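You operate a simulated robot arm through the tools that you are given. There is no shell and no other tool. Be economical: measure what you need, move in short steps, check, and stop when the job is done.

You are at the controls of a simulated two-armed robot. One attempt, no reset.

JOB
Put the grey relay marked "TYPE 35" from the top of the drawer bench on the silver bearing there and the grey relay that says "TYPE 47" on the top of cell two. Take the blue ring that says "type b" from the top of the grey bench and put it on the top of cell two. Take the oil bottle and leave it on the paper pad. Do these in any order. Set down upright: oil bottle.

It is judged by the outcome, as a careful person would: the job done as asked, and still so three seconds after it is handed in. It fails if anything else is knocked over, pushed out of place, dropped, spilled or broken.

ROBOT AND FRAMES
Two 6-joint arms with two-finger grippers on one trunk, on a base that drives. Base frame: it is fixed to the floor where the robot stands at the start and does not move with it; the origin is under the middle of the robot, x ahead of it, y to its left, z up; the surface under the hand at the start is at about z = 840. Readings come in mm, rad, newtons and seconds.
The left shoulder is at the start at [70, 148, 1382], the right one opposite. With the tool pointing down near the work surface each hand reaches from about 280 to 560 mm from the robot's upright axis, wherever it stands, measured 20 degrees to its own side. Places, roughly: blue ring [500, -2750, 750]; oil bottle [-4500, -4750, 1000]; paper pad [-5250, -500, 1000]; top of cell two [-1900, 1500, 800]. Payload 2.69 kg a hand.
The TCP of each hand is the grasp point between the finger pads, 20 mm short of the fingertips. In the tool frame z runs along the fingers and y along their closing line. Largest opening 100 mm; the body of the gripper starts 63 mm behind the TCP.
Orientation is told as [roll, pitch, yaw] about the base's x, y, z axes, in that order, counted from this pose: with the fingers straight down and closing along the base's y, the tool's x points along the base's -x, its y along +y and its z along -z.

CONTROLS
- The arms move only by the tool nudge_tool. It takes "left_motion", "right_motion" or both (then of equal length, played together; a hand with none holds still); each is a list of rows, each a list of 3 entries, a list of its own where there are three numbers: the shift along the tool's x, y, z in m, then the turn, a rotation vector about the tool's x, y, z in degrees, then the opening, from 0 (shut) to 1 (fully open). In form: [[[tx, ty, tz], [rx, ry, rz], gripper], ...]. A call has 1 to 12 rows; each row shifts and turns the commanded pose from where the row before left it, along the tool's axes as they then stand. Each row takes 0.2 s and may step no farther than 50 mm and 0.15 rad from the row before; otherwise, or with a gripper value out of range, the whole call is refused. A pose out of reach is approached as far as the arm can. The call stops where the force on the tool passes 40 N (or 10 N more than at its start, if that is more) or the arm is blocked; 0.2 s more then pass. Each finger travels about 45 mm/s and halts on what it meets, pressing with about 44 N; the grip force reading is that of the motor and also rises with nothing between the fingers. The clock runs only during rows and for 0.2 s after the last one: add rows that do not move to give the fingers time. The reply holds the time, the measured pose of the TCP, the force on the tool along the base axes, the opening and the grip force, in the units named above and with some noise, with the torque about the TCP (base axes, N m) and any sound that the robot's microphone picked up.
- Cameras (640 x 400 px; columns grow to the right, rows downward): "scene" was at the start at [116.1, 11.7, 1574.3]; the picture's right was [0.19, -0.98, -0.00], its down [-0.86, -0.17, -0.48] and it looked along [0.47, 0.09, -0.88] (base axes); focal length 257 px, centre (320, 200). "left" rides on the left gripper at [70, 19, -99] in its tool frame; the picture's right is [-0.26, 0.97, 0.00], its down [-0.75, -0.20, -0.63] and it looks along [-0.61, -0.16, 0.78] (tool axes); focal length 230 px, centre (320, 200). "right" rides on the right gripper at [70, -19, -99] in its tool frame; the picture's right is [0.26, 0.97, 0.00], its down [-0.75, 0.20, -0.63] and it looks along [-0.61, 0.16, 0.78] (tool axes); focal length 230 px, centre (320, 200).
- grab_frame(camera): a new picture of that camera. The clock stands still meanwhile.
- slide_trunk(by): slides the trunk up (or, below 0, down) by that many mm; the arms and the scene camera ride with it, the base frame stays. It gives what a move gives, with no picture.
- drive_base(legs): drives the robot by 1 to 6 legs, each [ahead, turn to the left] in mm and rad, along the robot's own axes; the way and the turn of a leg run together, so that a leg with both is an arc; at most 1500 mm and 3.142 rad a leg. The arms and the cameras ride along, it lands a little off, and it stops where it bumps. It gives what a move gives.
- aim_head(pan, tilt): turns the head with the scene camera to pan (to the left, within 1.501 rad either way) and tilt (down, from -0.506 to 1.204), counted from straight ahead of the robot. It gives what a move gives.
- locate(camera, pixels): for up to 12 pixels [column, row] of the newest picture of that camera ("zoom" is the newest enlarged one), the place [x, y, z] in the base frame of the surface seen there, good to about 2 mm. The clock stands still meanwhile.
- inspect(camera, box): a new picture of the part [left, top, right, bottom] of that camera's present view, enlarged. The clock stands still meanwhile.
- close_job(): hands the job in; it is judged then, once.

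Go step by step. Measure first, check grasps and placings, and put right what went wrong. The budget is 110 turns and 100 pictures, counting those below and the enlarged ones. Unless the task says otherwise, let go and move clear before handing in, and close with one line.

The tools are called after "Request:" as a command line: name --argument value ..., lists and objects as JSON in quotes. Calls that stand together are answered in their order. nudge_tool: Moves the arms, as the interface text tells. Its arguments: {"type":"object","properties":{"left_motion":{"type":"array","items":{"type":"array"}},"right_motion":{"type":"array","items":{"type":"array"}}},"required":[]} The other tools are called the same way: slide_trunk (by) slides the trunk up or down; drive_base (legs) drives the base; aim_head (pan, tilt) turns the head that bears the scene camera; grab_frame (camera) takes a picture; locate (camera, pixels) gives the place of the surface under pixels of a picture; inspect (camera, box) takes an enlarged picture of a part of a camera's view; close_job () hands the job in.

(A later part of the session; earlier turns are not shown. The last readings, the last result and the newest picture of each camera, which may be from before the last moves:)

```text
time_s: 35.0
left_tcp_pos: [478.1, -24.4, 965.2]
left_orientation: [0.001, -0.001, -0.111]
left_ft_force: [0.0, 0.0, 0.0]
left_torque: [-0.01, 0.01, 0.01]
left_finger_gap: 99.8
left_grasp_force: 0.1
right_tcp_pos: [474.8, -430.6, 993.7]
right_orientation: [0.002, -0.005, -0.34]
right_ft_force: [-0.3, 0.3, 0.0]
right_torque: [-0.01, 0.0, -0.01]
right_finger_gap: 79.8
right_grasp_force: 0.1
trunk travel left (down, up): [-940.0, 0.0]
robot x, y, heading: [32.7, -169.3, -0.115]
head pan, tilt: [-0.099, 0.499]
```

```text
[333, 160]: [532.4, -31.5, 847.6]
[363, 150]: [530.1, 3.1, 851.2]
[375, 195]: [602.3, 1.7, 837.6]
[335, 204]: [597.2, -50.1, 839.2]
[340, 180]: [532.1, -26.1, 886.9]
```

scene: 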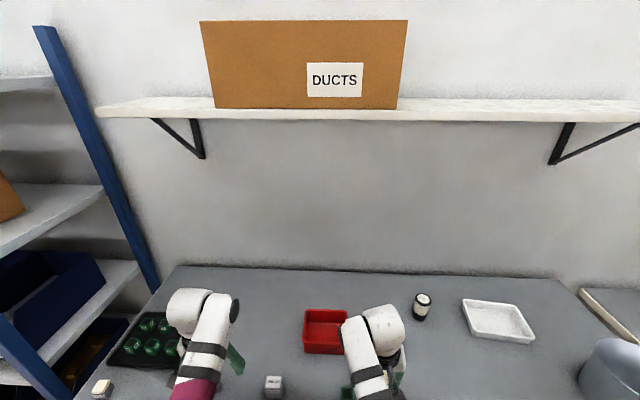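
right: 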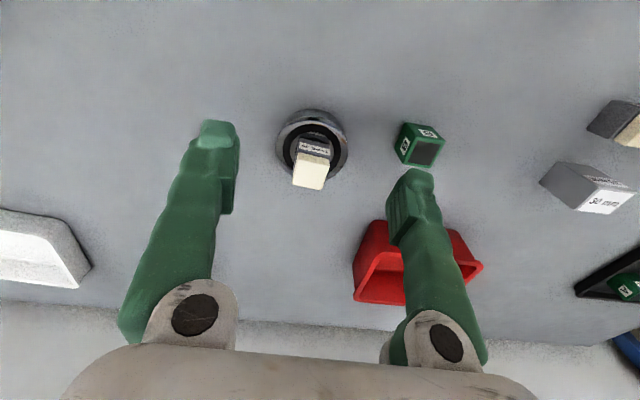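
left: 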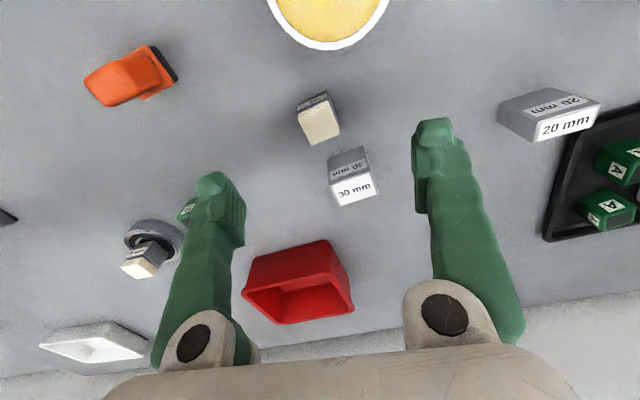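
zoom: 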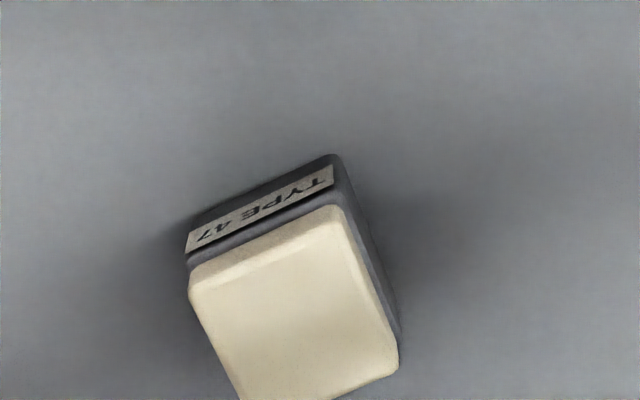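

Relay 47 centre (479.5,-26.5), yaw ≈ 0.06. Align and descend to z 866.

Request:
nudge_tool --left_motion '[[[0, 0, 0], [0, 0, -4.9], 0.6], [[0, 0, 0], [0, 0, -4.9], 0.6], [[-0.0013, -0.0024, 0.03], [0, 0, 0], 0.6], [[0, 0, 0.03], [0, 0, 0], 0.6], [[0, 0, 0.02], [0, 0, 0], 0.6], [[0, 0, 0.019], [0, 0, 0], 0.6], [[0, 0, 0], [0, 0, 0], 0.6]]'

Request:
grab_frame --camera "left"

```text
time_s: 36.6
left_tcp_pos: [481.8, -27.8, 866.1]
left_orientation: [0.0, -0.002, 0.058]
left_ft_force: [-0.8, -0.1, -0.4]
left_torque: [-0.03, 0.01, 0.01]
left_finger_gap: 59.9
left_grasp_force: 0.0
right_tcp_pos: [475.0, -431.9, 994.1]
right_orientation: [0.0, -0.007, -0.341]
right_ft_force: [0.5, -1.0, -0.1]
right_torque: [-0.02, 0.0, -0.03]
right_finger_gap: 80.1
right_grasp_force: 0.1
trunk travel left (down, up): [-940.0, 0.0]
robot x, y, heading: [28.3, -168.4, -0.11]
head pan, tilt: [-0.099, 0.499]
```

```text
65 pictures are left
```

left: 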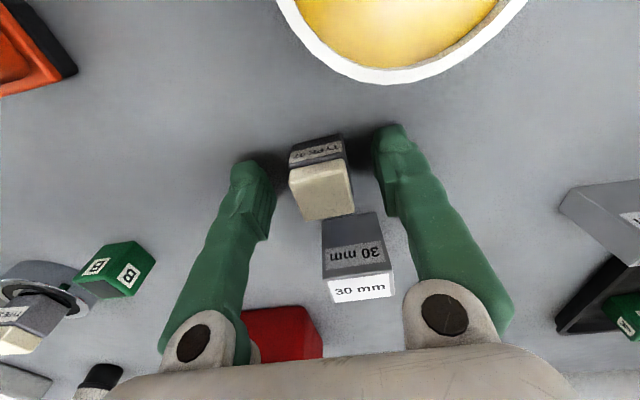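

Relay 47 is between the pads. Close and lift.

Request:
nudge_tool --left_motion '[[[0, 0, 0], [0, 0, 0], 0], [[0, 0, 0], [0, 0, 0], 0], [[0, 0, 0], [0, 0, 0], 0], [[0, 0, 0], [0, 0, 0], 0], [[0, 0, -0.03], [0, 0, 0], 0], [[0, 0, -0.04], [0, 0, 0], 0], [[0, 0, -0.04], [0, 0, 0], 0], [[0, 0, -0.02], [0, 0, 0], 0]]'

Request:
grab_frame --camera "left"

```text
time_s: 38.4
left_tcp_pos: [480.0, -27.8, 997.5]
left_orientation: [0.0, 0.001, 0.059]
left_ft_force: [0.3, 0.0, -1.1]
left_torque: [0.02, 0.0, 0.01]
left_finger_gap: 28.3
left_grasp_force: 44.0
right_tcp_pos: [474.1, -431.6, 994.7]
right_orientation: [0.0, -0.005, -0.343]
right_ft_force: [-0.5, 0.5, -0.5]
right_torque: [0.01, -0.02, 0.03]
right_finger_gap: 79.9
right_grasp_force: 0.1
trunk travel left (down, up): [-940.0, 0.0]
robot x, y, heading: [29.0, -171.3, -0.113]
head pan, tilt: [-0.099, 0.499]
```

```text
64 pictures are left
```

left: 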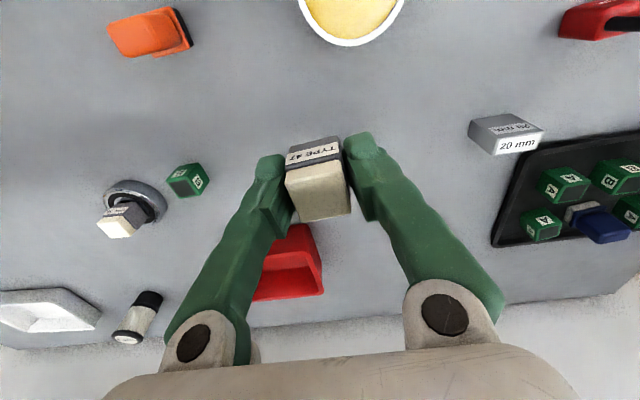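

TYPE 47 held. Back away from the bench and turn right toward the grey bench, then look.

Request:
drive_base --legs '[[-650, 0], [0, -1.45]]'

Request:
aim_head --pan 0.3 --tilt 0.35

Request:
grab_frame --camera "scene"

```text
time_s: 45.6
left_tcp_pos: [-420.9, -526.1, 996.2]
left_orientation: [0.0, -0.003, -1.4]
left_ft_force: [-0.9, 0.8, -0.2]
left_torque: [-0.01, -0.02, 0.02]
left_finger_gap: 28.2
left_grasp_force: 44.2
right_tcp_pos: [-824.5, -566.6, 994.3]
right_orientation: [-0.001, -0.005, -1.799]
right_ft_force: [-0.4, 0.1, 0.0]
right_torque: [0.0, -0.01, 0.01]
right_finger_gap: 80.1
right_grasp_force: 0.0
trunk travel left (down, up): [-940.0, 0.0]
robot x, y, heading: [-612.8, -96.3, -1.574]
head pan, tilt: [-0.099, 0.499]
```

```text
time_s: 46.4
left_tcp_pos: [-422.0, -527.5, 997.4]
left_orientation: [-0.001, 0.0, -1.401]
left_ft_force: [-1.1, 0.5, -1.0]
left_torque: [0.0, 0.05, 0.02]
left_finger_gap: 28.2
left_grasp_force: 43.9
right_tcp_pos: [-824.8, -565.5, 994.9]
right_orientation: [0.001, -0.005, -1.799]
right_ft_force: [-0.3, -0.7, 0.4]
right_torque: [0.0, -0.03, 0.01]
right_finger_gap: 79.9
right_grasp_force: 0.1
trunk travel left (down, up): [-940.0, 0.0]
robot x, y, heading: [-616.7, -98.1, -1.575]
head pan, tilt: [0.3, 0.351]
```

```text
63 pictures are left
```

scene: 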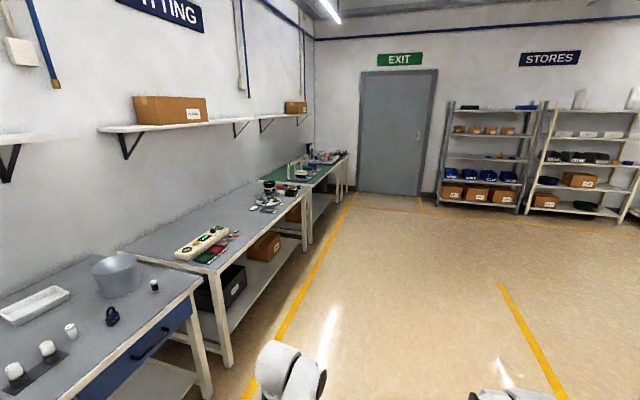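

The floor lane is clear. The grey bench runs beyond the drawer bench; measure its edges.

Request:
locate --camera "scene" --pixels '[[232, 275], [303, 205], [268, 183], [340, 160], [200, 245], [252, 215], [290, 190], [215, 290]]'

Request:
drive_base --legs '[[1500, 0], [950, 0]]'

Request:
aim_head --pan 1.2 --tilt 0.7

Request:
grab_frame --camera "scene"

```text
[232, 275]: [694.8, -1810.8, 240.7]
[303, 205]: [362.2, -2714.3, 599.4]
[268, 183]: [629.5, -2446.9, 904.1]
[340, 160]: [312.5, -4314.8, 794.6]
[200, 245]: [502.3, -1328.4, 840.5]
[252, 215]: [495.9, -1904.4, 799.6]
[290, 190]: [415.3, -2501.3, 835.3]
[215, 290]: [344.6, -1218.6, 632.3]
```

```text
time_s: 58.5
left_tcp_pos: [-379.9, -2992.5, 997.1]
left_orientation: [0.0, -0.003, -1.371]
left_ft_force: [0.0, 0.1, -0.3]
left_torque: [-0.03, 0.01, 0.0]
left_finger_gap: 28.8
left_grasp_force: 43.8
right_tcp_pos: [-781.9, -3043.9, 995.2]
right_orientation: [0.001, -0.007, -1.772]
right_ft_force: [-0.3, 0.9, -0.8]
right_torque: [-0.04, 0.01, 0.0]
right_finger_gap: 80.0
right_grasp_force: 0.2
trunk travel left (down, up): [-940.0, 0.0]
robot x, y, heading: [-586.4, -2568.9, -1.543]
head pan, tilt: [0.3, 0.351]
```

```text
time_s: 59.7
left_tcp_pos: [-380.1, -2994.0, 997.4]
left_orientation: [-0.001, -0.001, -1.371]
left_ft_force: [0.6, -0.3, 0.0]
left_torque: [0.01, 0.0, -0.02]
left_finger_gap: 28.6
left_grasp_force: 43.6
right_tcp_pos: [-780.8, -3045.3, 994.6]
right_orientation: [0.0, -0.005, -1.772]
right_ft_force: [0.2, -0.6, 0.1]
right_torque: [-0.02, 0.0, -0.03]
right_finger_gap: 80.0
right_grasp_force: 0.1
trunk travel left (down, up): [-940.0, 0.0]
robot x, y, heading: [-587.1, -2571.3, -1.542]
head pan, tilt: [1.201, 0.7]
```

```text
62 pictures are left
```

scene: 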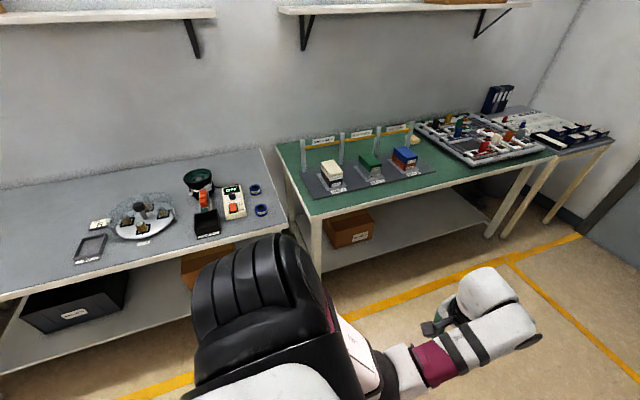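

Two blue rings at (255,189) and (261,210) on the grey bench. Enlarge for their labels and measure.

Request:
inspect --camera "scene" --box '[230, 176, 286, 220]'

Request:
locate --camera "scene" --pixels '[[255, 189], [261, 210], [233, 195], [207, 225], [200, 180], [285, 222], [230, 237], [262, 150]]'

```text
9.09 times, centred on (258, 198) of scene
```

zoom: 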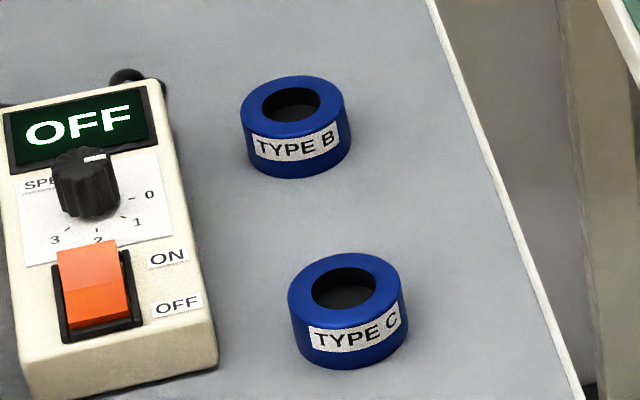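

```text
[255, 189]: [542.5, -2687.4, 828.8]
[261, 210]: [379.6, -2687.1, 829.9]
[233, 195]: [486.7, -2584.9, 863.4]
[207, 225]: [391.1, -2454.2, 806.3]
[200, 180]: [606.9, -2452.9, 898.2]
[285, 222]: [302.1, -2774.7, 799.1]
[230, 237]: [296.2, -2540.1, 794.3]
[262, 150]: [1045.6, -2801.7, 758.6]
```

TYPE B is the far ring at about (540,-2687), table z 800. Turn to face the bench and approach so it lies on the right hand's side.

Request:
drive_base --legs '[[0, 1.665], [560, 0], [0, -0.123]]'

Request:
grab_frame --camera "right"

```text
time_s: 67.6
left_tcp_pos: [383.6, -2281.7, 996.1]
left_orientation: [-0.004, -0.001, 0.194]
left_ft_force: [-0.4, 0.8, -0.4]
left_torque: [0.02, 0.01, -0.01]
left_finger_gap: 28.4
left_grasp_force: 45.1
right_tcp_pos: [431.9, -2682.5, 994.3]
right_orientation: [-0.004, -0.006, -0.205]
right_ft_force: [-0.4, 0.3, -0.3]
right_torque: [-0.03, -0.02, 0.0]
right_finger_gap: 80.2
right_grasp_force: 0.0
trunk travel left (down, up): [-940.0, 0.0]
robot x, y, heading: [-41.4, -2492.6, 0.025]
head pan, tilt: [1.201, 0.7]
```

```text
60 pictures are left
```

right: 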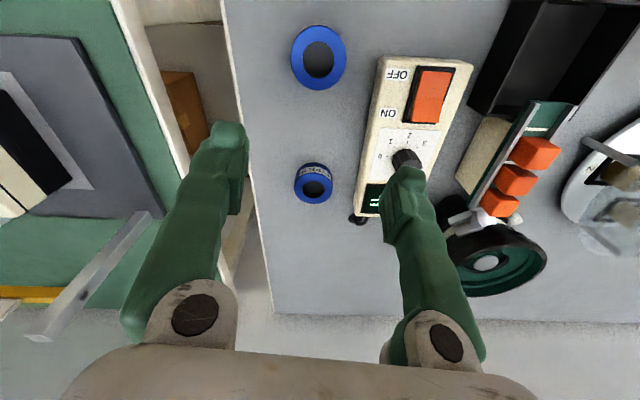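

Request:
inspect --camera "right" --box '[266, 150, 362, 210]'

Request:
locate --camera "zoom" --pixels '[[190, 235], [318, 165], [445, 235], [318, 330], [320, 190], [320, 310], [250, 250], [390, 250], [320, 100], [460, 150]]'

Request:
locate --camera "right" --pixels '[[253, 170], [362, 200], [365, 140], [358, 218], [319, 30]]'

```text
6.67 times, centred on (314, 180) of right
```

zoom: 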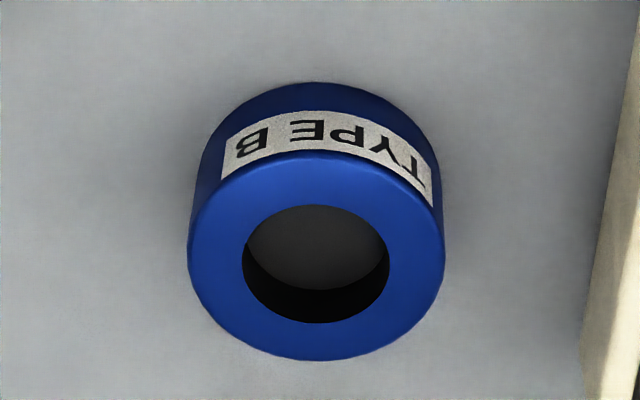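

```text
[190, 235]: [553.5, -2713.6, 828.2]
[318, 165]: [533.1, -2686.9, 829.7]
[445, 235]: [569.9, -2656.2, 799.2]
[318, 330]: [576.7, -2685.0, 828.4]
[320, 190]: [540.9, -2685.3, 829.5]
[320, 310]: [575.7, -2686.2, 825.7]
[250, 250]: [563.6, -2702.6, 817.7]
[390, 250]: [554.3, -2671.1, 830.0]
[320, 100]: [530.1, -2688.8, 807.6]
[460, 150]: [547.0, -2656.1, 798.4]
```

```text
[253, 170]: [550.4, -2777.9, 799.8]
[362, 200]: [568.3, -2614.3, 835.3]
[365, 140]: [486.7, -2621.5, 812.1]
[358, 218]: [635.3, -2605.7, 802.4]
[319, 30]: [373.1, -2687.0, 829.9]
```

TYPE B confirmed: centre ≈ (558,-2686), top 829, ~55 mm wide. Drive 75 mm closer and bring the hand above it.

Request:
drive_base --legs '[[75, 0]]'

Request:
nudge_tool --right_motion '[[[0, 0, 0.02], [0, 0, -5.8], 0.85], [[0, 0, 0.03], [0, 0, -5.8], 0.85], [[0, 0, 0.03], [0, 0, 0], 0.85], [[-0.025, 0, 0], [0, 0, 0], 0.85], [[-0.025, 0, 0], [0, 0, 0], 0.85], [[0, 0, 0], [0, 0, 0], 0.85]]'

Request:
grab_frame --camera "right"

```text
time_s: 68.6
left_tcp_pos: [453.6, -2284.3, 997.9]
left_orientation: [-0.004, -0.007, 0.2]
left_ft_force: [1.0, 0.4, -2.0]
left_torque: [0.02, 0.18, 0.01]
left_finger_gap: 28.3
left_grasp_force: 44.2
right_tcp_pos: [501.6, -2685.6, 994.5]
right_orientation: [0.004, -0.012, -0.207]
right_ft_force: [0.4, -0.1, -1.8]
right_torque: [-0.02, 0.17, -0.01]
right_finger_gap: 80.1
right_grasp_force: 0.0
trunk travel left (down, up): [-940.0, 0.0]
robot x, y, heading: [32.7, -2481.4, 0.023]
head pan, tilt: [1.201, 0.7]
```

```text
time_s: 70.0
left_tcp_pos: [446.1, -2282.7, 1000.6]
left_orientation: [-0.004, -0.013, 0.198]
left_ft_force: [-0.8, 0.0, -0.8]
left_torque: [-0.02, 0.01, -0.01]
left_finger_gap: 28.6
left_grasp_force: 43.5
right_tcp_pos: [547.0, -2683.4, 920.3]
right_orientation: [0.002, -0.02, -0.006]
right_ft_force: [0.0, -0.3, 0.0]
right_torque: [0.0, -0.04, -0.02]
right_finger_gap: 85.2
right_grasp_force: 0.0
trunk travel left (down, up): [-940.0, 0.0]
robot x, y, heading: [35.7, -2486.3, 0.018]
head pan, tilt: [1.201, 0.7]
```

```text
58 pictures are left
```

right: 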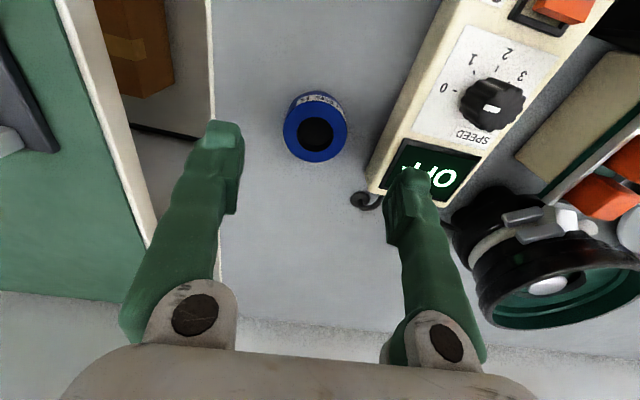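

Request:
locate --camera "right" --pixels '[[285, 130], [347, 128], [315, 160], [310, 104], [318, 93], [315, 116], [315, 153], [300, 134], [333, 134], [375, 185], [372, 150]]'

```text
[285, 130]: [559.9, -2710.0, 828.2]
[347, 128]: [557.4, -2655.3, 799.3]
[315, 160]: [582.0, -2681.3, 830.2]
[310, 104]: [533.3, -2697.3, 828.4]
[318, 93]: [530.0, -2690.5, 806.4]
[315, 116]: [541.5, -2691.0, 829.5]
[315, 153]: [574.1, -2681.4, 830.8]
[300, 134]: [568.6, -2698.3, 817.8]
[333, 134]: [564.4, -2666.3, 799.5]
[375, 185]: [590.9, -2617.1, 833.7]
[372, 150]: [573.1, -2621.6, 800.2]
```

Ring centre (557,-2685). Correct 10 mm, level, and descend to z 824 with 75 mm opening.

Request:
nudge_tool --right_motion '[[[-0.01, -0.0016, 0], [0, 1.1, 0], 0.76], [[0, 0, 0.03], [0, 0, 0], 0.76], [[0, 0, 0.03], [0, 0, 0], 0.76], [[0, 0, 0.02], [0, 0, 0], 0.76], [[0, 0, 0.01], [0, 0, 0], 0.76], [[0, 0, 0.006], [0, 0, 0], 0.76], [[0, 0, 0], [0, 0, 0], 0.76]]'

Request:
grab_frame --camera "right"

```text
time_s: 71.6
left_tcp_pos: [447.6, -2282.8, 999.6]
left_orientation: [-0.004, -0.012, 0.197]
left_ft_force: [0.3, 0.1, -0.3]
left_torque: [0.01, 0.01, 0.01]
left_finger_gap: 28.2
left_grasp_force: 44.2
right_tcp_pos: [542.1, -2698.9, 859.5]
right_orientation: [0.0, 0.002, -0.005]
right_ft_force: [1.0, -0.2, -0.3]
right_torque: [0.03, 0.0, -0.01]
right_finger_gap: 75.8
right_grasp_force: 0.1
right hand out of reach, approached as far as the arm can: row 3, 4, 5, 6
trunk travel left (down, up): [-940.0, 0.0]
robot x, y, heading: [34.5, -2486.6, 0.023]
head pan, tilt: [1.201, 0.7]
```

```text
57 pictures are left
```

right: 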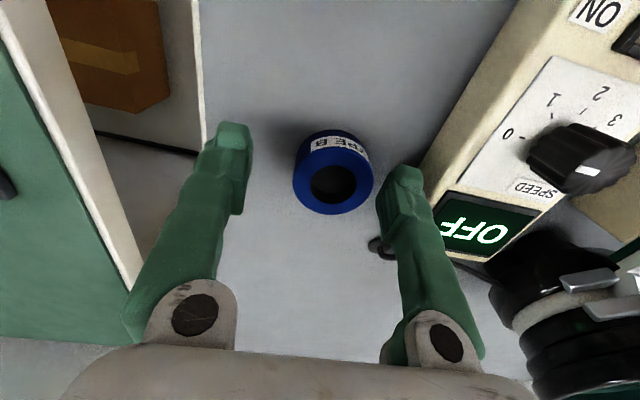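

The arm cannot get lower at this distance, so the trunk must come down. First check what lies under the left hand.

Request:
nudge_tool --right_motion '[[[0, 0, -0.03], [0, 0, 0], 0.76], [[0, 0, -0.03], [0, 0, 0], 0.76], [[0, 0, 0], [0, 0, 0], 0.76]]'

Request:
grab_frame --camera "left"

```text
time_s: 72.4
left_tcp_pos: [448.0, -2282.0, 1001.9]
left_orientation: [-0.004, -0.011, 0.197]
left_ft_force: [-0.2, 0.4, -0.4]
left_torque: [0.01, 0.01, 0.0]
left_finger_gap: 28.5
left_grasp_force: 44.1
right_tcp_pos: [569.1, -2699.4, 900.4]
right_orientation: [0.001, 0.005, -0.005]
right_ft_force: [0.4, 0.6, 0.9]
right_torque: [0.0, -0.02, -0.01]
right_finger_gap: 75.8
right_grasp_force: 0.1
right hand out of reach, approached as far as the arm can: row 1, 2
trunk travel left (down, up): [-940.0, 0.0]
robot x, y, heading: [36.3, -2490.6, 0.018]
head pan, tilt: [1.201, 0.7]
```

```text
56 pictures are left
```

left: 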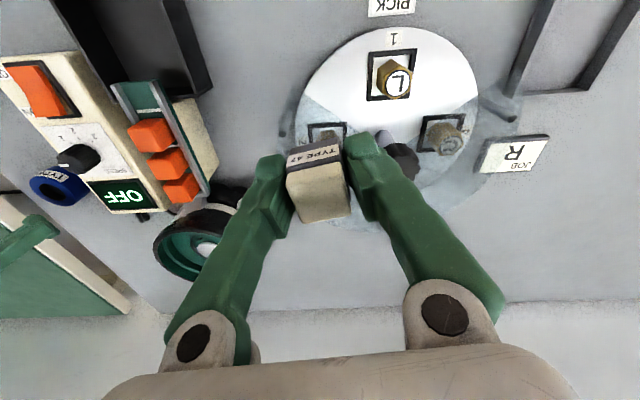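

Request:
locate --camera "left" --pixels '[[395, 78], [445, 140], [403, 160], [390, 140], [325, 135], [360, 50], [215, 200], [160, 135], [200, 245]]'

```text
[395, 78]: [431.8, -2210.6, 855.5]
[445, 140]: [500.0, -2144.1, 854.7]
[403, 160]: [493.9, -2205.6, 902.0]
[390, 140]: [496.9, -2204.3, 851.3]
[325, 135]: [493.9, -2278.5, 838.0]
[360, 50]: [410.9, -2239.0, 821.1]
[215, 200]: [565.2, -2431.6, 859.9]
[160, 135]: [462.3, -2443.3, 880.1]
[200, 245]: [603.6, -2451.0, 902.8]
```

Nothing under the left hand is close (902 max, aside). Pull the right hand back and up, then lower the trunk 60 mm.

Request:
nudge_tool --right_motion '[[[0.03, 0, -0.02], [0, 0, 0], 0.76], [[0.02, 0, -0.03], [0, 0, 0], 0.76], [[0, 0, 0], [0, 0, 0], 0.76]]'

Request:
slide_trunk --by -60

```text
time_s: 73.2
left_tcp_pos: [448.7, -2280.5, 999.0]
left_orientation: [-0.005, -0.01, 0.198]
left_ft_force: [0.3, -0.1, -0.2]
left_torque: [-0.04, 0.0, -0.01]
left_finger_gap: 28.2
left_grasp_force: 43.9
right_tcp_pos: [517.5, -2697.9, 952.1]
right_orientation: [-0.002, 0.004, -0.005]
right_ft_force: [0.6, 0.3, -0.5]
right_torque: [-0.01, 0.0, 0.0]
right_finger_gap: 76.0
right_grasp_force: 0.0
right hand out of reach, approached as far as the arm can: row 1
trunk travel left (down, up): [-940.0, 0.0]
robot x, y, heading: [34.0, -2490.6, 0.024]
head pan, tilt: [1.201, 0.7]
```

```text
time_s: 74.2
left_tcp_pos: [447.3, -2282.2, 941.1]
left_orientation: [-0.003, -0.012, 0.198]
left_ft_force: [-0.2, -1.2, 0.0]
left_torque: [0.0, -0.02, 0.02]
left_finger_gap: 28.4
left_grasp_force: 44.1
right_tcp_pos: [516.3, -2700.5, 891.9]
right_orientation: [0.001, 0.001, -0.005]
right_ft_force: [-0.2, -0.6, 0.1]
right_torque: [-0.02, -0.01, 0.04]
right_finger_gap: 76.0
right_grasp_force: 0.1
trunk travel left (down, up): [-880.0, 60.0]
robot x, y, heading: [29.4, -2486.8, 0.024]
head pan, tilt: [1.201, 0.7]
```

Request:
nudge_tool --right_motion '[[[-0.02, 0.007, 0], [0, 0, 0], 0.76], [[-0.0205, 0.0075, 0], [0, 0, 0], 0.76], [[0, 0, 0], [0, 0, 0], 0.76], [[0, 0, 0.015], [0, 0, 0], 0.76], [[0, 0, 0.005], [0, 0, 0], 0.76]]'

Request:
grab_frame --camera "right"

```text
time_s: 75.4
left_tcp_pos: [448.4, -2284.6, 939.4]
left_orientation: [-0.003, -0.01, 0.197]
left_ft_force: [0.0, 0.6, -0.9]
left_torque: [-0.01, 0.01, -0.01]
left_finger_gap: 28.4
left_grasp_force: 44.3
right_tcp_pos: [558.9, -2686.6, 872.4]
right_orientation: [-0.001, 0.003, -0.006]
right_ft_force: [0.2, -0.9, -0.5]
right_torque: [0.0, 0.02, -0.01]
right_finger_gap: 75.8
right_grasp_force: 0.0
trunk travel left (down, up): [-880.0, 60.0]
robot x, y, heading: [35.3, -2486.5, 0.02]
head pan, tilt: [1.201, 0.7]
```

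```text
55 pictures are left
```

right: 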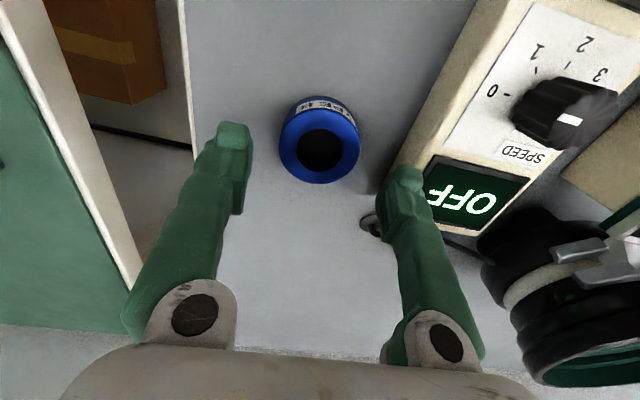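

In reach now and centred. Descend to z 824.

Request:
nudge_tool --right_motion '[[[0, 0, 0.02], [0, 0, 0], 0.76], [[0, 0, 0.015], [0, 0, 0], 0.76], [[0, 0, 0.008], [0, 0, 0], 0.76], [[0, 0, 0.005], [0, 0, 0], 0.76], [[0, 0, 0], [0, 0, 0], 0.76]]'

Request:
grab_frame --camera "right"

```text
time_s: 76.6
left_tcp_pos: [449.2, -2282.0, 940.7]
left_orientation: [-0.004, -0.013, 0.198]
left_ft_force: [0.0, -0.2, -0.5]
left_torque: [0.01, -0.02, 0.02]
left_finger_gap: 28.4
left_grasp_force: 43.9
right_tcp_pos: [556.4, -2686.4, 825.1]
right_orientation: [0.001, 0.001, -0.004]
right_ft_force: [-0.2, -0.6, 0.7]
right_torque: [0.01, 0.0, 0.01]
right_finger_gap: 76.1
right_grasp_force: 0.0
trunk travel left (down, up): [-880.0, 60.0]
robot x, y, heading: [33.8, -2493.2, 0.018]
head pan, tilt: [1.201, 0.7]
```

```text
54 pictures are left
```

right: 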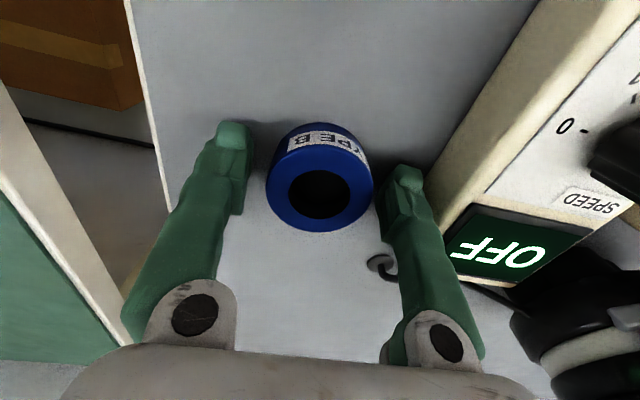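

Ring centred between the pads. Close and lift.

Request:
nudge_tool --right_motion '[[[0, 0, 0], [0, 0, 0], 0.2], [[0, 0, 0], [0, 0, 0], 0.2], [[0, 0, 0], [0, 0, 0], 0.2], [[0, 0, 0], [0, 0, 0], 0.2], [[0, 0, -0.02], [0, 0, 0], 0.2], [[0, 0, -0.04], [0, 0, 0], 0.2], [[0.02, 0, -0.04], [0, 0, 0], 0.2], [[0.02, 0, -0.04], [0, 0, 0], 0.2]]'

Request:
grab_frame --camera "right"

```text
time_s: 78.4
left_tcp_pos: [447.0, -2283.6, 940.0]
left_orientation: [-0.003, -0.011, 0.198]
left_ft_force: [0.6, -0.1, -0.2]
left_torque: [-0.04, 0.01, 0.01]
left_finger_gap: 28.6
left_grasp_force: 44.2
right_tcp_pos: [517.5, -2686.6, 962.3]
right_orientation: [0.0, 0.002, -0.007]
right_ft_force: [-0.4, -0.3, -0.5]
right_torque: [0.01, 0.02, 0.02]
right_finger_gap: 54.0
right_grasp_force: 43.6
right hand out of reach, approached as far as the arm can: row 8
trunk travel left (down, up): [-880.0, 60.0]
robot x, y, heading: [37.2, -2490.7, 0.025]
head pan, tilt: [1.201, 0.7]
```

```text
53 pictures are left
```

right: 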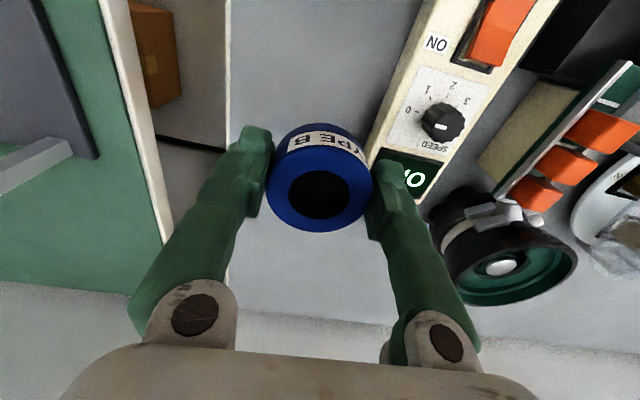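

Ring B held (54 mm). Raise the trunk, back off, and turn toward cell two to look.

Request:
slide_trunk --by 60

Request:
drive_base --legs '[[-750, 0], [0, 1.8]]'

Request:
aim_head --pan 0.15 --tilt 0.25

Request:
grab_frame --camera "scene"

```text
time_s: 79.4
left_tcp_pos: [447.7, -2282.9, 1000.0]
left_orientation: [-0.003, -0.011, 0.197]
left_ft_force: [0.8, -0.4, -0.3]
left_torque: [0.01, 0.01, -0.01]
left_finger_gap: 28.5
left_grasp_force: 43.3
right_tcp_pos: [520.8, -2686.2, 1021.6]
right_orientation: [0.001, 0.002, -0.005]
right_ft_force: [0.2, -0.2, -2.0]
right_torque: [0.0, -0.02, -0.02]
right_finger_gap: 54.1
right_grasp_force: 44.1
trunk travel left (down, up): [-940.0, 0.0]
robot x, y, heading: [34.8, -2490.0, 0.023]
head pan, tilt: [1.201, 0.7]
```

```text
time_s: 87.9
left_tcp_pos: [-1019.4, -2150.3, 1001.5]
left_orientation: [-0.005, -0.012, 2.008]
left_ft_force: [-0.1, 0.2, 0.1]
left_torque: [0.01, -0.02, -0.02]
left_finger_gap: 28.3
left_grasp_force: 43.8
right_tcp_pos: [-645.5, -1985.3, 1021.8]
right_orientation: [0.001, 0.002, 1.805]
right_ft_force: [0.2, -0.4, -1.8]
right_torque: [-0.03, 0.0, -0.02]
right_finger_gap: 53.9
right_grasp_force: 44.5
trunk travel left (down, up): [-940.0, 0.0]
robot x, y, heading: [-722.7, -2505.5, 1.827]
head pan, tilt: [1.201, 0.7]
```

```text
time_s: 89.2
left_tcp_pos: [-1019.4, -2150.9, 999.9]
left_orientation: [-0.005, -0.014, 2.006]
left_ft_force: [0.0, 0.4, -0.9]
left_torque: [0.0, -0.05, 0.03]
left_finger_gap: 28.1
left_grasp_force: 44.0
right_tcp_pos: [-644.8, -1985.5, 1021.9]
right_orientation: [0.001, 0.002, 1.803]
right_ft_force: [-0.3, 0.3, -1.7]
right_torque: [0.01, -0.02, 0.01]
right_finger_gap: 53.8
right_grasp_force: 43.9
trunk travel left (down, up): [-940.0, 0.0]
robot x, y, heading: [-723.1, -2503.5, 1.826]
head pan, tilt: [0.15, 0.25]
```

```text
52 pictures are left
```

scene: 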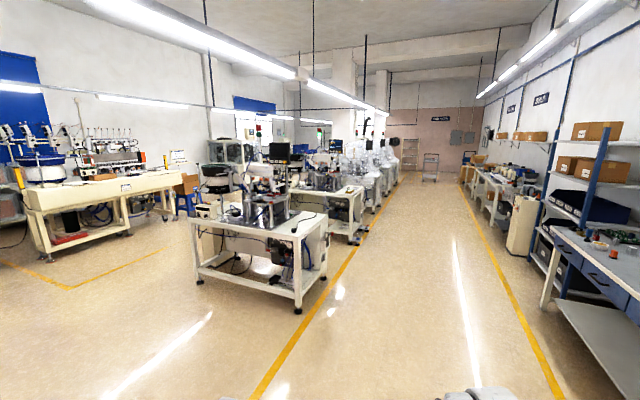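

The cells stand left of the aisle, the nearest tabletop around (260,220), next (340,200). Measure them.

Request:
locate --camera "scene" --pixels '[[195, 225], [295, 235], [325, 217], [250, 220], [300, 300], [285, 215], [345, 215], [360, 190], [325, 195], [355, 240], [125, 195], [305, 205]]'

Request:
inspect --camera "scene" --box '[180, 130, 420, 280]'

```text
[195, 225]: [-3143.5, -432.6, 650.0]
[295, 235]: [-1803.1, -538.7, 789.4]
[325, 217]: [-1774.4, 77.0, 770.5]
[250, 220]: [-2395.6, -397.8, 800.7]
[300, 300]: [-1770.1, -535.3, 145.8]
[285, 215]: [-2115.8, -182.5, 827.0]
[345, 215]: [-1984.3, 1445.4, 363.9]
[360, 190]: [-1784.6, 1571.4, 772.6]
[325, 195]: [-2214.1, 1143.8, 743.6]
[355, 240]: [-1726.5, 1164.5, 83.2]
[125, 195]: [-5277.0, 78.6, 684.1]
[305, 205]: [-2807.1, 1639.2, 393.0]
```

```text
2.67 times, centred on (300, 205) of scene
```

zoom: 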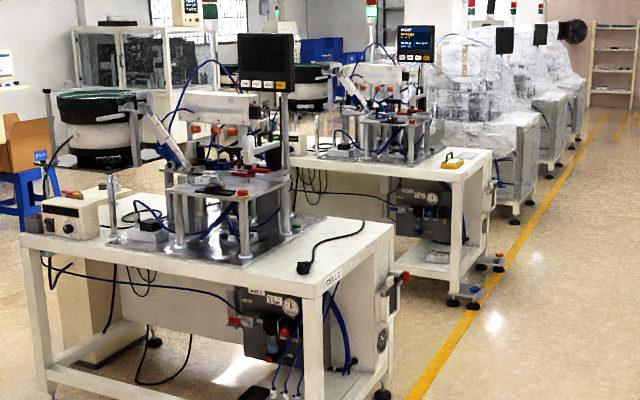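

Cell two's tabletop spans roughly y 1150–1770 with edge x ≈ -1780. Drive up the aisle beside it and face it.

Request:
drive_base --legs '[[0, -0.2], [1500, 0], [1500, 0], [930, 0], [0, 1.51]]'

Request:
aim_head --pan 0 --tilt 0.55

Request:
grab_frame --camera "scene"

```text
time_s: 112.4
left_tcp_pos: [-1273.3, 1238.6, 1001.4]
left_orientation: [-0.005, -0.012, -3.048]
left_ft_force: [-0.1, 0.0, -0.5]
left_torque: [0.01, 0.02, 0.0]
left_finger_gap: 28.3
left_grasp_force: 44.2
right_tcp_pos: [-1302.6, 1646.9, 1022.8]
right_orientation: [0.0, 0.001, 3.033]
right_ft_force: [0.0, -0.8, -1.3]
right_torque: [-0.01, -0.01, 0.02]
right_finger_gap: 53.6
right_grasp_force: 44.1
trunk travel left (down, up): [-940.0, 0.0]
robot x, y, heading: [-841.1, 1402.9, 3.056]
head pan, tilt: [0.15, 0.25]
```

```text
time_s: 113.2
left_tcp_pos: [-1273.3, 1238.0, 1002.3]
left_orientation: [-0.006, -0.012, -3.047]
left_ft_force: [-0.2, 0.0, -0.5]
left_torque: [-0.03, -0.03, 0.0]
left_finger_gap: 28.6
left_grasp_force: 43.4
right_tcp_pos: [-1302.7, 1646.8, 1020.9]
right_orientation: [0.0, 0.003, 3.033]
right_ft_force: [0.3, 0.6, -1.0]
right_torque: [0.01, 0.02, -0.01]
right_finger_gap: 53.2
right_grasp_force: 44.1
trunk travel left (down, up): [-940.0, 0.0]
robot x, y, heading: [-843.9, 1400.6, 3.057]
head pan, tilt: [0.0, 0.55]
```

```text
50 pictures are left
```

scene: 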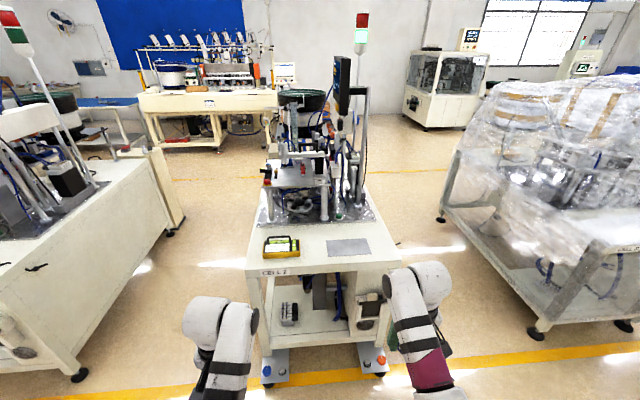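

Cell two faces me: tabletop from (247,270) to (400,260), a yellow device at (281,245), a grey plate at (348,246). Measure.

Request:
locate --camera "scene" --pixels '[[250, 262], [397, 255], [320, 262], [254, 232], [385, 228], [265, 255], [298, 253], [330, 256], [370, 252], [315, 245], [310, 230], [275, 232]]'

Request:
inspect --camera "scene" --box '[230, 195, 422, 315]'

```text
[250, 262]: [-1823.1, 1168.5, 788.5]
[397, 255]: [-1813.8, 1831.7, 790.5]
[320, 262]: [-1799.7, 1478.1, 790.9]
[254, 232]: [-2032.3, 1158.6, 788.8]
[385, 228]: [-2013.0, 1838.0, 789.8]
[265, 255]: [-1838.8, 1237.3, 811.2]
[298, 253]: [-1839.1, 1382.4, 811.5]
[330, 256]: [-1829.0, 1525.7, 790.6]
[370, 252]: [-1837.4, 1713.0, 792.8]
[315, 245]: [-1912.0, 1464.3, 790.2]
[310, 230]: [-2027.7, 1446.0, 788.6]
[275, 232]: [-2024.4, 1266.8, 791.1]
```

```text
3.33 times, centred on (326, 255) of scene
```

zoom: 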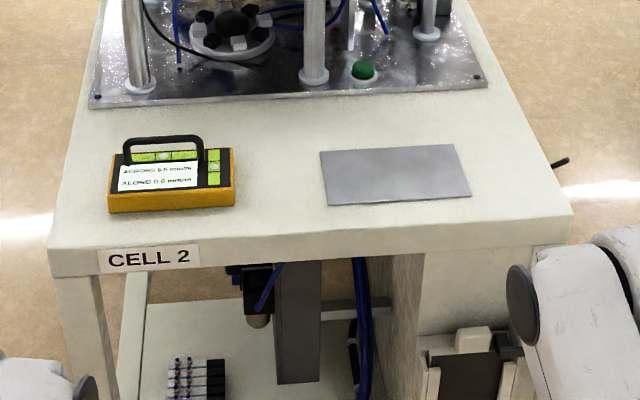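

Table z ≈ 790; free spots: relay at (-1880,1432) between device and plate, ring at (-1880,1780) right of the plate. Shift along the aisle to y ≈ 1607 and re-face.

Request:
drive_base --legs '[[0, -1.486], [206, 0], [0, 1.571]]'

Request:
slide_trunk --by -40

Request:
grab_frame --camera "scene"

```text
time_s: 122.2
left_tcp_pos: [-1260.0, 1397.0, 1002.9]
left_orientation: [-0.007, -0.014, -2.943]
left_ft_force: [-0.1, -0.2, -0.6]
left_torque: [0.0, 0.0, -0.01]
left_finger_gap: 28.5
left_grasp_force: 43.8
right_tcp_pos: [-1331.8, 1800.8, 1021.8]
right_orientation: [0.0, 0.001, 3.136]
right_ft_force: [-0.1, 0.3, -0.4]
right_torque: [0.0, 0.03, 0.01]
right_finger_gap: 53.2
right_grasp_force: 43.9
trunk travel left (down, up): [-940.0, 0.0]
robot x, y, heading: [-843.8, 1599.5, -3.117]
head pan, tilt: [0.0, 0.55]
```

```text
time_s: 123.0
left_tcp_pos: [-1259.1, 1396.4, 963.0]
left_orientation: [-0.007, -0.013, -2.945]
left_ft_force: [-0.1, -0.5, -1.4]
left_torque: [-0.01, 0.0, 0.03]
left_finger_gap: 28.3
left_grasp_force: 44.2
right_tcp_pos: [-1330.8, 1798.4, 981.7]
right_orientation: [0.0, 0.002, 3.138]
right_ft_force: [-0.3, 0.0, -1.2]
right_torque: [0.06, 0.02, 0.0]
right_finger_gap: 53.1
right_grasp_force: 43.9
trunk travel left (down, up): [-900.0, 40.0]
robot x, y, heading: [-841.9, 1600.4, -3.12]
head pan, tilt: [0.0, 0.55]
```

```text
48 pictures are left
```

scene: 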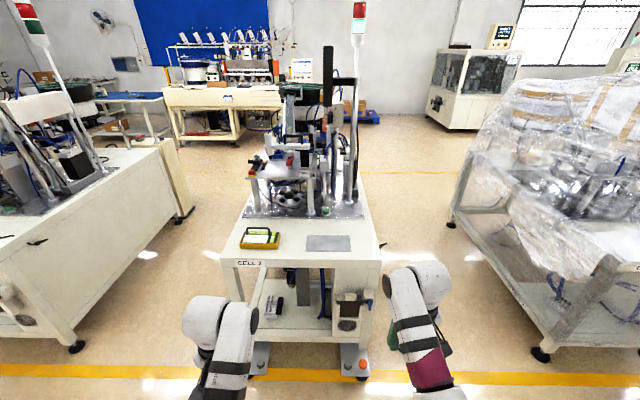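

Request:
locate --camera "scene" --pixels '[[258, 372], [355, 375], [255, 350], [362, 362], [223, 256], [380, 255], [242, 246], [279, 246], [307, 248], [350, 248], [352, 236], [440, 200]]'

```text
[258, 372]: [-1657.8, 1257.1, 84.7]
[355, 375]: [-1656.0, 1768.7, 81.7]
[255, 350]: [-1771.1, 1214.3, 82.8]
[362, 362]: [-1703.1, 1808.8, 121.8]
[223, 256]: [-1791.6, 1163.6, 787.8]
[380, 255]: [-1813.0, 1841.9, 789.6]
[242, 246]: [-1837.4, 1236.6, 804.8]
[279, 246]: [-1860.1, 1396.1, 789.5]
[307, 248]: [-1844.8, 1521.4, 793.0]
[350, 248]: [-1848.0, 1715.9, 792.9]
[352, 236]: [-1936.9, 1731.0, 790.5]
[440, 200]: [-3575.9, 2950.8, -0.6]
```

Cell feet protrude to x ≈ -1650, so I stop at x ≈ -1375 and place near x -1842.

Request:
drive_base --legs '[[0, -0.033], [530, 0]]'

Request:
grab_frame --camera "left"

Request:
grab_frame --camera "right"

```text
time_s: 126.5
left_tcp_pos: [-1801.5, 1411.0, 963.3]
left_orientation: [-0.007, -0.014, -2.966]
left_ft_force: [0.8, -0.3, -0.3]
left_torque: [-0.01, -0.03, 0.02]
left_finger_gap: 28.5
left_grasp_force: 44.1
right_tcp_pos: [-1862.6, 1814.7, 981.8]
right_orientation: [0.0, -0.001, 3.115]
right_ft_force: [0.9, 0.5, -0.6]
right_torque: [0.01, -0.03, 0.01]
right_finger_gap: 53.2
right_grasp_force: 43.8
trunk travel left (down, up): [-900.0, 40.0]
robot x, y, heading: [-1384.7, 1603.2, 3.146]
head pan, tilt: [0.0, 0.55]
```

```text
47 pictures are left
```

left: 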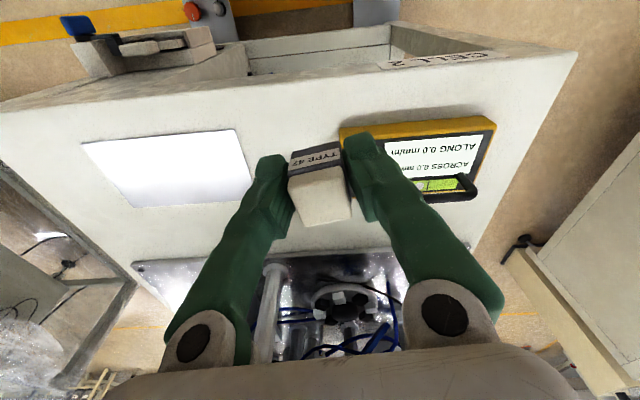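

```text
46 pictures are left
```

right: 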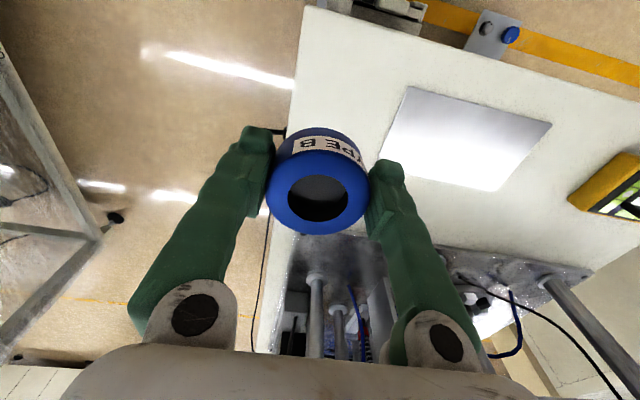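

Shift both hands above their spots and lower part way.

Request:
nudge_tool --left_motion '[[[-0.0203, -0.0173, 0], [0, 0.7, 0], 0], [[-0.0203, -0.0173, 0], [0, 0, 0], 0], [[0, 0, 0.03], [0, 0, 0], 0], [[0, 0, 0.03], [0, 0, 0], 0], [[0, 0, 0], [0, 0, 0], 0]]' --right_motion '[[[0.0057, 0.0149, 0], [0, 0, 0], 0.2], [[0.0057, 0.0149, 0], [0, 0, 0], 0.2], [[0, 0, 0.035], [0, 0, 0], 0.2], [[0, 0, 0.035], [0, 0, 0], 0.2], [[0, 0, 0], [0, 0, 0], 0.2]]'

Request:
grab_frame --camera "left"

Request:
grab_frame --camera "right"

```text
time_s: 127.7
left_tcp_pos: [-1846.8, 1437.9, 901.9]
left_orientation: [-0.006, -0.002, -2.967]
left_ft_force: [0.1, 0.4, -1.3]
left_torque: [0.02, -0.02, 0.02]
left_finger_gap: 28.4
left_grasp_force: 44.3
right_tcp_pos: [-1853.2, 1785.1, 912.1]
right_orientation: [-0.001, 0.004, 3.114]
right_ft_force: [-1.5, -0.7, -1.4]
right_torque: [0.01, 0.0, 0.0]
right_finger_gap: 53.2
right_grasp_force: 43.8
trunk travel left (down, up): [-900.0, 40.0]
robot x, y, heading: [-1385.6, 1607.1, 3.135]
head pan, tilt: [0.0, 0.55]
```

```text
45 pictures are left
```

left: 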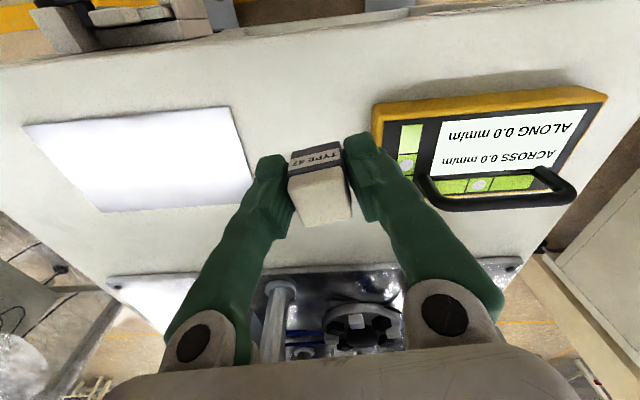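

```text
44 pictures are left
```

right: 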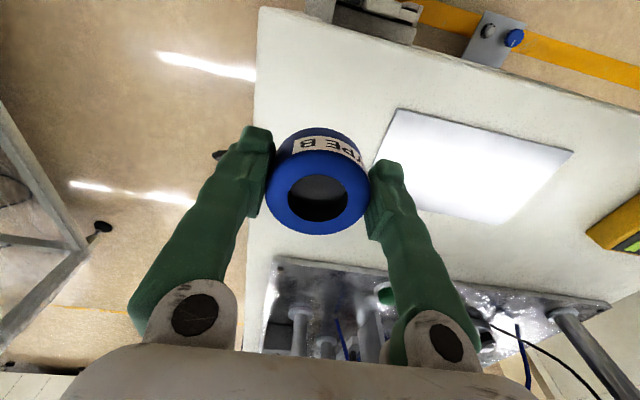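

Request:
locate --camera "right" --pixels '[[375, 165], [400, 112], [255, 100], [310, 110], [420, 215], [280, 265]]'

Request:
locate --camera "left" --pixels '[[373, 130], [373, 108], [250, 175], [230, 110], [430, 190], [500, 205], [280, 270]]'

```text
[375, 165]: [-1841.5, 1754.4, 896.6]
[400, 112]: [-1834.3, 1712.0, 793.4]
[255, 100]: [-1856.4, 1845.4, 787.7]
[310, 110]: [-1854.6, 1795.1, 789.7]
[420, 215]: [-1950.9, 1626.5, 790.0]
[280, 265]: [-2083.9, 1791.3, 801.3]
```

```text
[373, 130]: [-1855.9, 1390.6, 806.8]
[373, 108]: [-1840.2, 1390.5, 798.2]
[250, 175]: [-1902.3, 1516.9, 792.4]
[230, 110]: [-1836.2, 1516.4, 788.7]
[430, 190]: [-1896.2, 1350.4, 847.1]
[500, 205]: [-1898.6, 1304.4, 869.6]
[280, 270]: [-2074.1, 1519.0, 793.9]
```

Clearances fine; table 789.5. Lower both to a couple of mm above.

Request:
nudge_tool --left_motion '[[[0, 0, 0.03], [0, 0, 0], 0], [[0, 0, 0.03], [0, 0, 0], 0], [[0, 0, 0.02], [0, 0, 0], 0], [[0, 0, 0.003], [0, 0, 0], 0], [[0, 0, 0], [0, 0, 0], 0]]' --right_motion '[[[0, 0, 0.035], [0, 0, 0], 0.2], [[0, 0, 0.035], [0, 0, 0], 0.2], [[0, 0, 0.02], [0, 0, 0], 0.2], [[0, 0, 0.004], [0, 0, 0], 0.2], [[0, 0, 0], [0, 0, 0], 0.2]]'

```text
time_s: 128.9
left_tcp_pos: [-1848.6, 1436.8, 821.2]
left_orientation: [-0.007, -0.001, -2.966]
left_ft_force: [-0.3, -0.1, -0.8]
left_torque: [-0.01, 0.01, -0.01]
left_finger_gap: 28.3
left_grasp_force: 43.9
right_tcp_pos: [-1853.3, 1785.0, 818.1]
right_orientation: [0.0, 0.003, 3.115]
right_ft_force: [0.3, -0.2, -2.1]
right_torque: [-0.04, -0.03, 0.0]
right_finger_gap: 53.0
right_grasp_force: 44.5
trunk travel left (down, up): [-900.0, 40.0]
robot x, y, heading: [-1382.4, 1604.2, 3.134]
head pan, tilt: [0.0, 0.55]
```

Request:
nudge_tool --left_motion '[[[0, 0, 0.002], [0, 0, 0], 0], [[0, 0, 0.0015], [0, 0, 0], 0], [[0, 0, 0.001], [0, 0, 0], 0], [[0, 0, 0.0005], [0, 0, 0], 0]]' --right_motion '[[[0, 0, 0.001], [0, 0, 0], 0.2], [[0, 0, 0.001], [0, 0, 0], 0.2], [[0, 0, 0.001], [0, 0, 0], 0.2], [[0, 0, 0.0005], [0, 0, 0], 0.2]]'

```text
time_s: 129.9
left_tcp_pos: [-1849.2, 1437.6, 817.5]
left_orientation: [-0.007, -0.006, -2.967]
left_ft_force: [0.7, -2.2, 13.0]
left_torque: [-0.15, -0.12, -0.04]
left_finger_gap: 28.2
left_grasp_force: 44.0
right_tcp_pos: [-1851.5, 1783.3, 816.0]
right_orientation: [-0.001, -0.002, 3.114]
right_ft_force: [1.1, 0.1, 0.7]
right_torque: [-0.01, -0.07, 0.0]
right_finger_gap: 53.3
right_grasp_force: 43.9
trunk travel left (down, up): [-900.0, 40.0]
robot x, y, heading: [-1384.0, 1607.2, 3.141]
head pan, tilt: [0.0, 0.55]
```

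Both touch (left 13 N, right's load shed). Release and rise.

Request:
nudge_tool --left_motion '[[[0, 0, 0], [0, 0, 0], 0.2], [[0, 0, 0], [0, 0, 0], 0.42], [[0, 0, 0], [0, 0, 0], 0.42], [[0, 0, -0.03], [0, 0, 0], 0.42], [[0, 0, -0.04], [0, 0, 0], 0.42], [[0, 0, -0.04], [0, 0, 0], 0.42], [[0, 0, -0.04], [0, 0, 0], 0.42]]' --right_motion '[[[0, 0, 0.0006], [0, 0, 0], 0.6], [[0, 0, 0], [0, 0, 0], 0.72], [[0, 0, 0], [0, 0, 0], 0.72], [[0, 0, 0], [0, 0, 0], 0.72], [[0, 0, -0.04], [0, 0, 0], 0.72], [[0, 0, -0.04], [0, 0, 0], 0.72], [[0, 0, -0.04], [0, 0, 0], 0.72]]'

Request:
grab_frame --camera "left"

Request:
grab_frame --camera "right"

```text
time_s: 131.5
left_tcp_pos: [-1846.8, 1436.3, 966.0]
left_orientation: [-0.008, -0.001, -2.969]
left_ft_force: [-0.7, 0.0, -0.1]
left_torque: [-0.04, 0.0, -0.01]
left_finger_gap: 42.0
left_grasp_force: 0.1
right_tcp_pos: [-1851.6, 1783.1, 932.9]
right_orientation: [-0.001, 0.002, 3.115]
right_ft_force: [0.3, -0.6, 0.8]
right_torque: [0.02, 0.01, 0.01]
right_finger_gap: 72.2
right_grasp_force: 0.1
trunk travel left (down, up): [-900.0, 40.0]
robot x, y, heading: [-1381.4, 1605.4, 3.138]
head pan, tilt: [0.0, 0.55]
```

```text
43 pictures are left
```

left: 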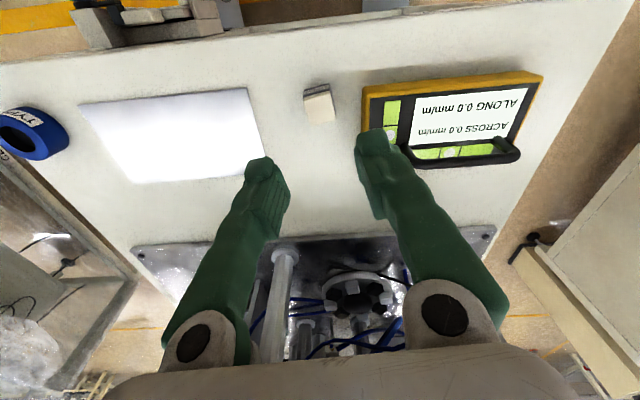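

```text
42 pictures are left
```

right: 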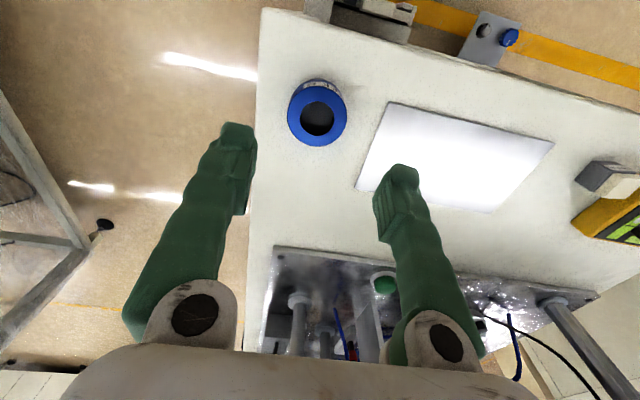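

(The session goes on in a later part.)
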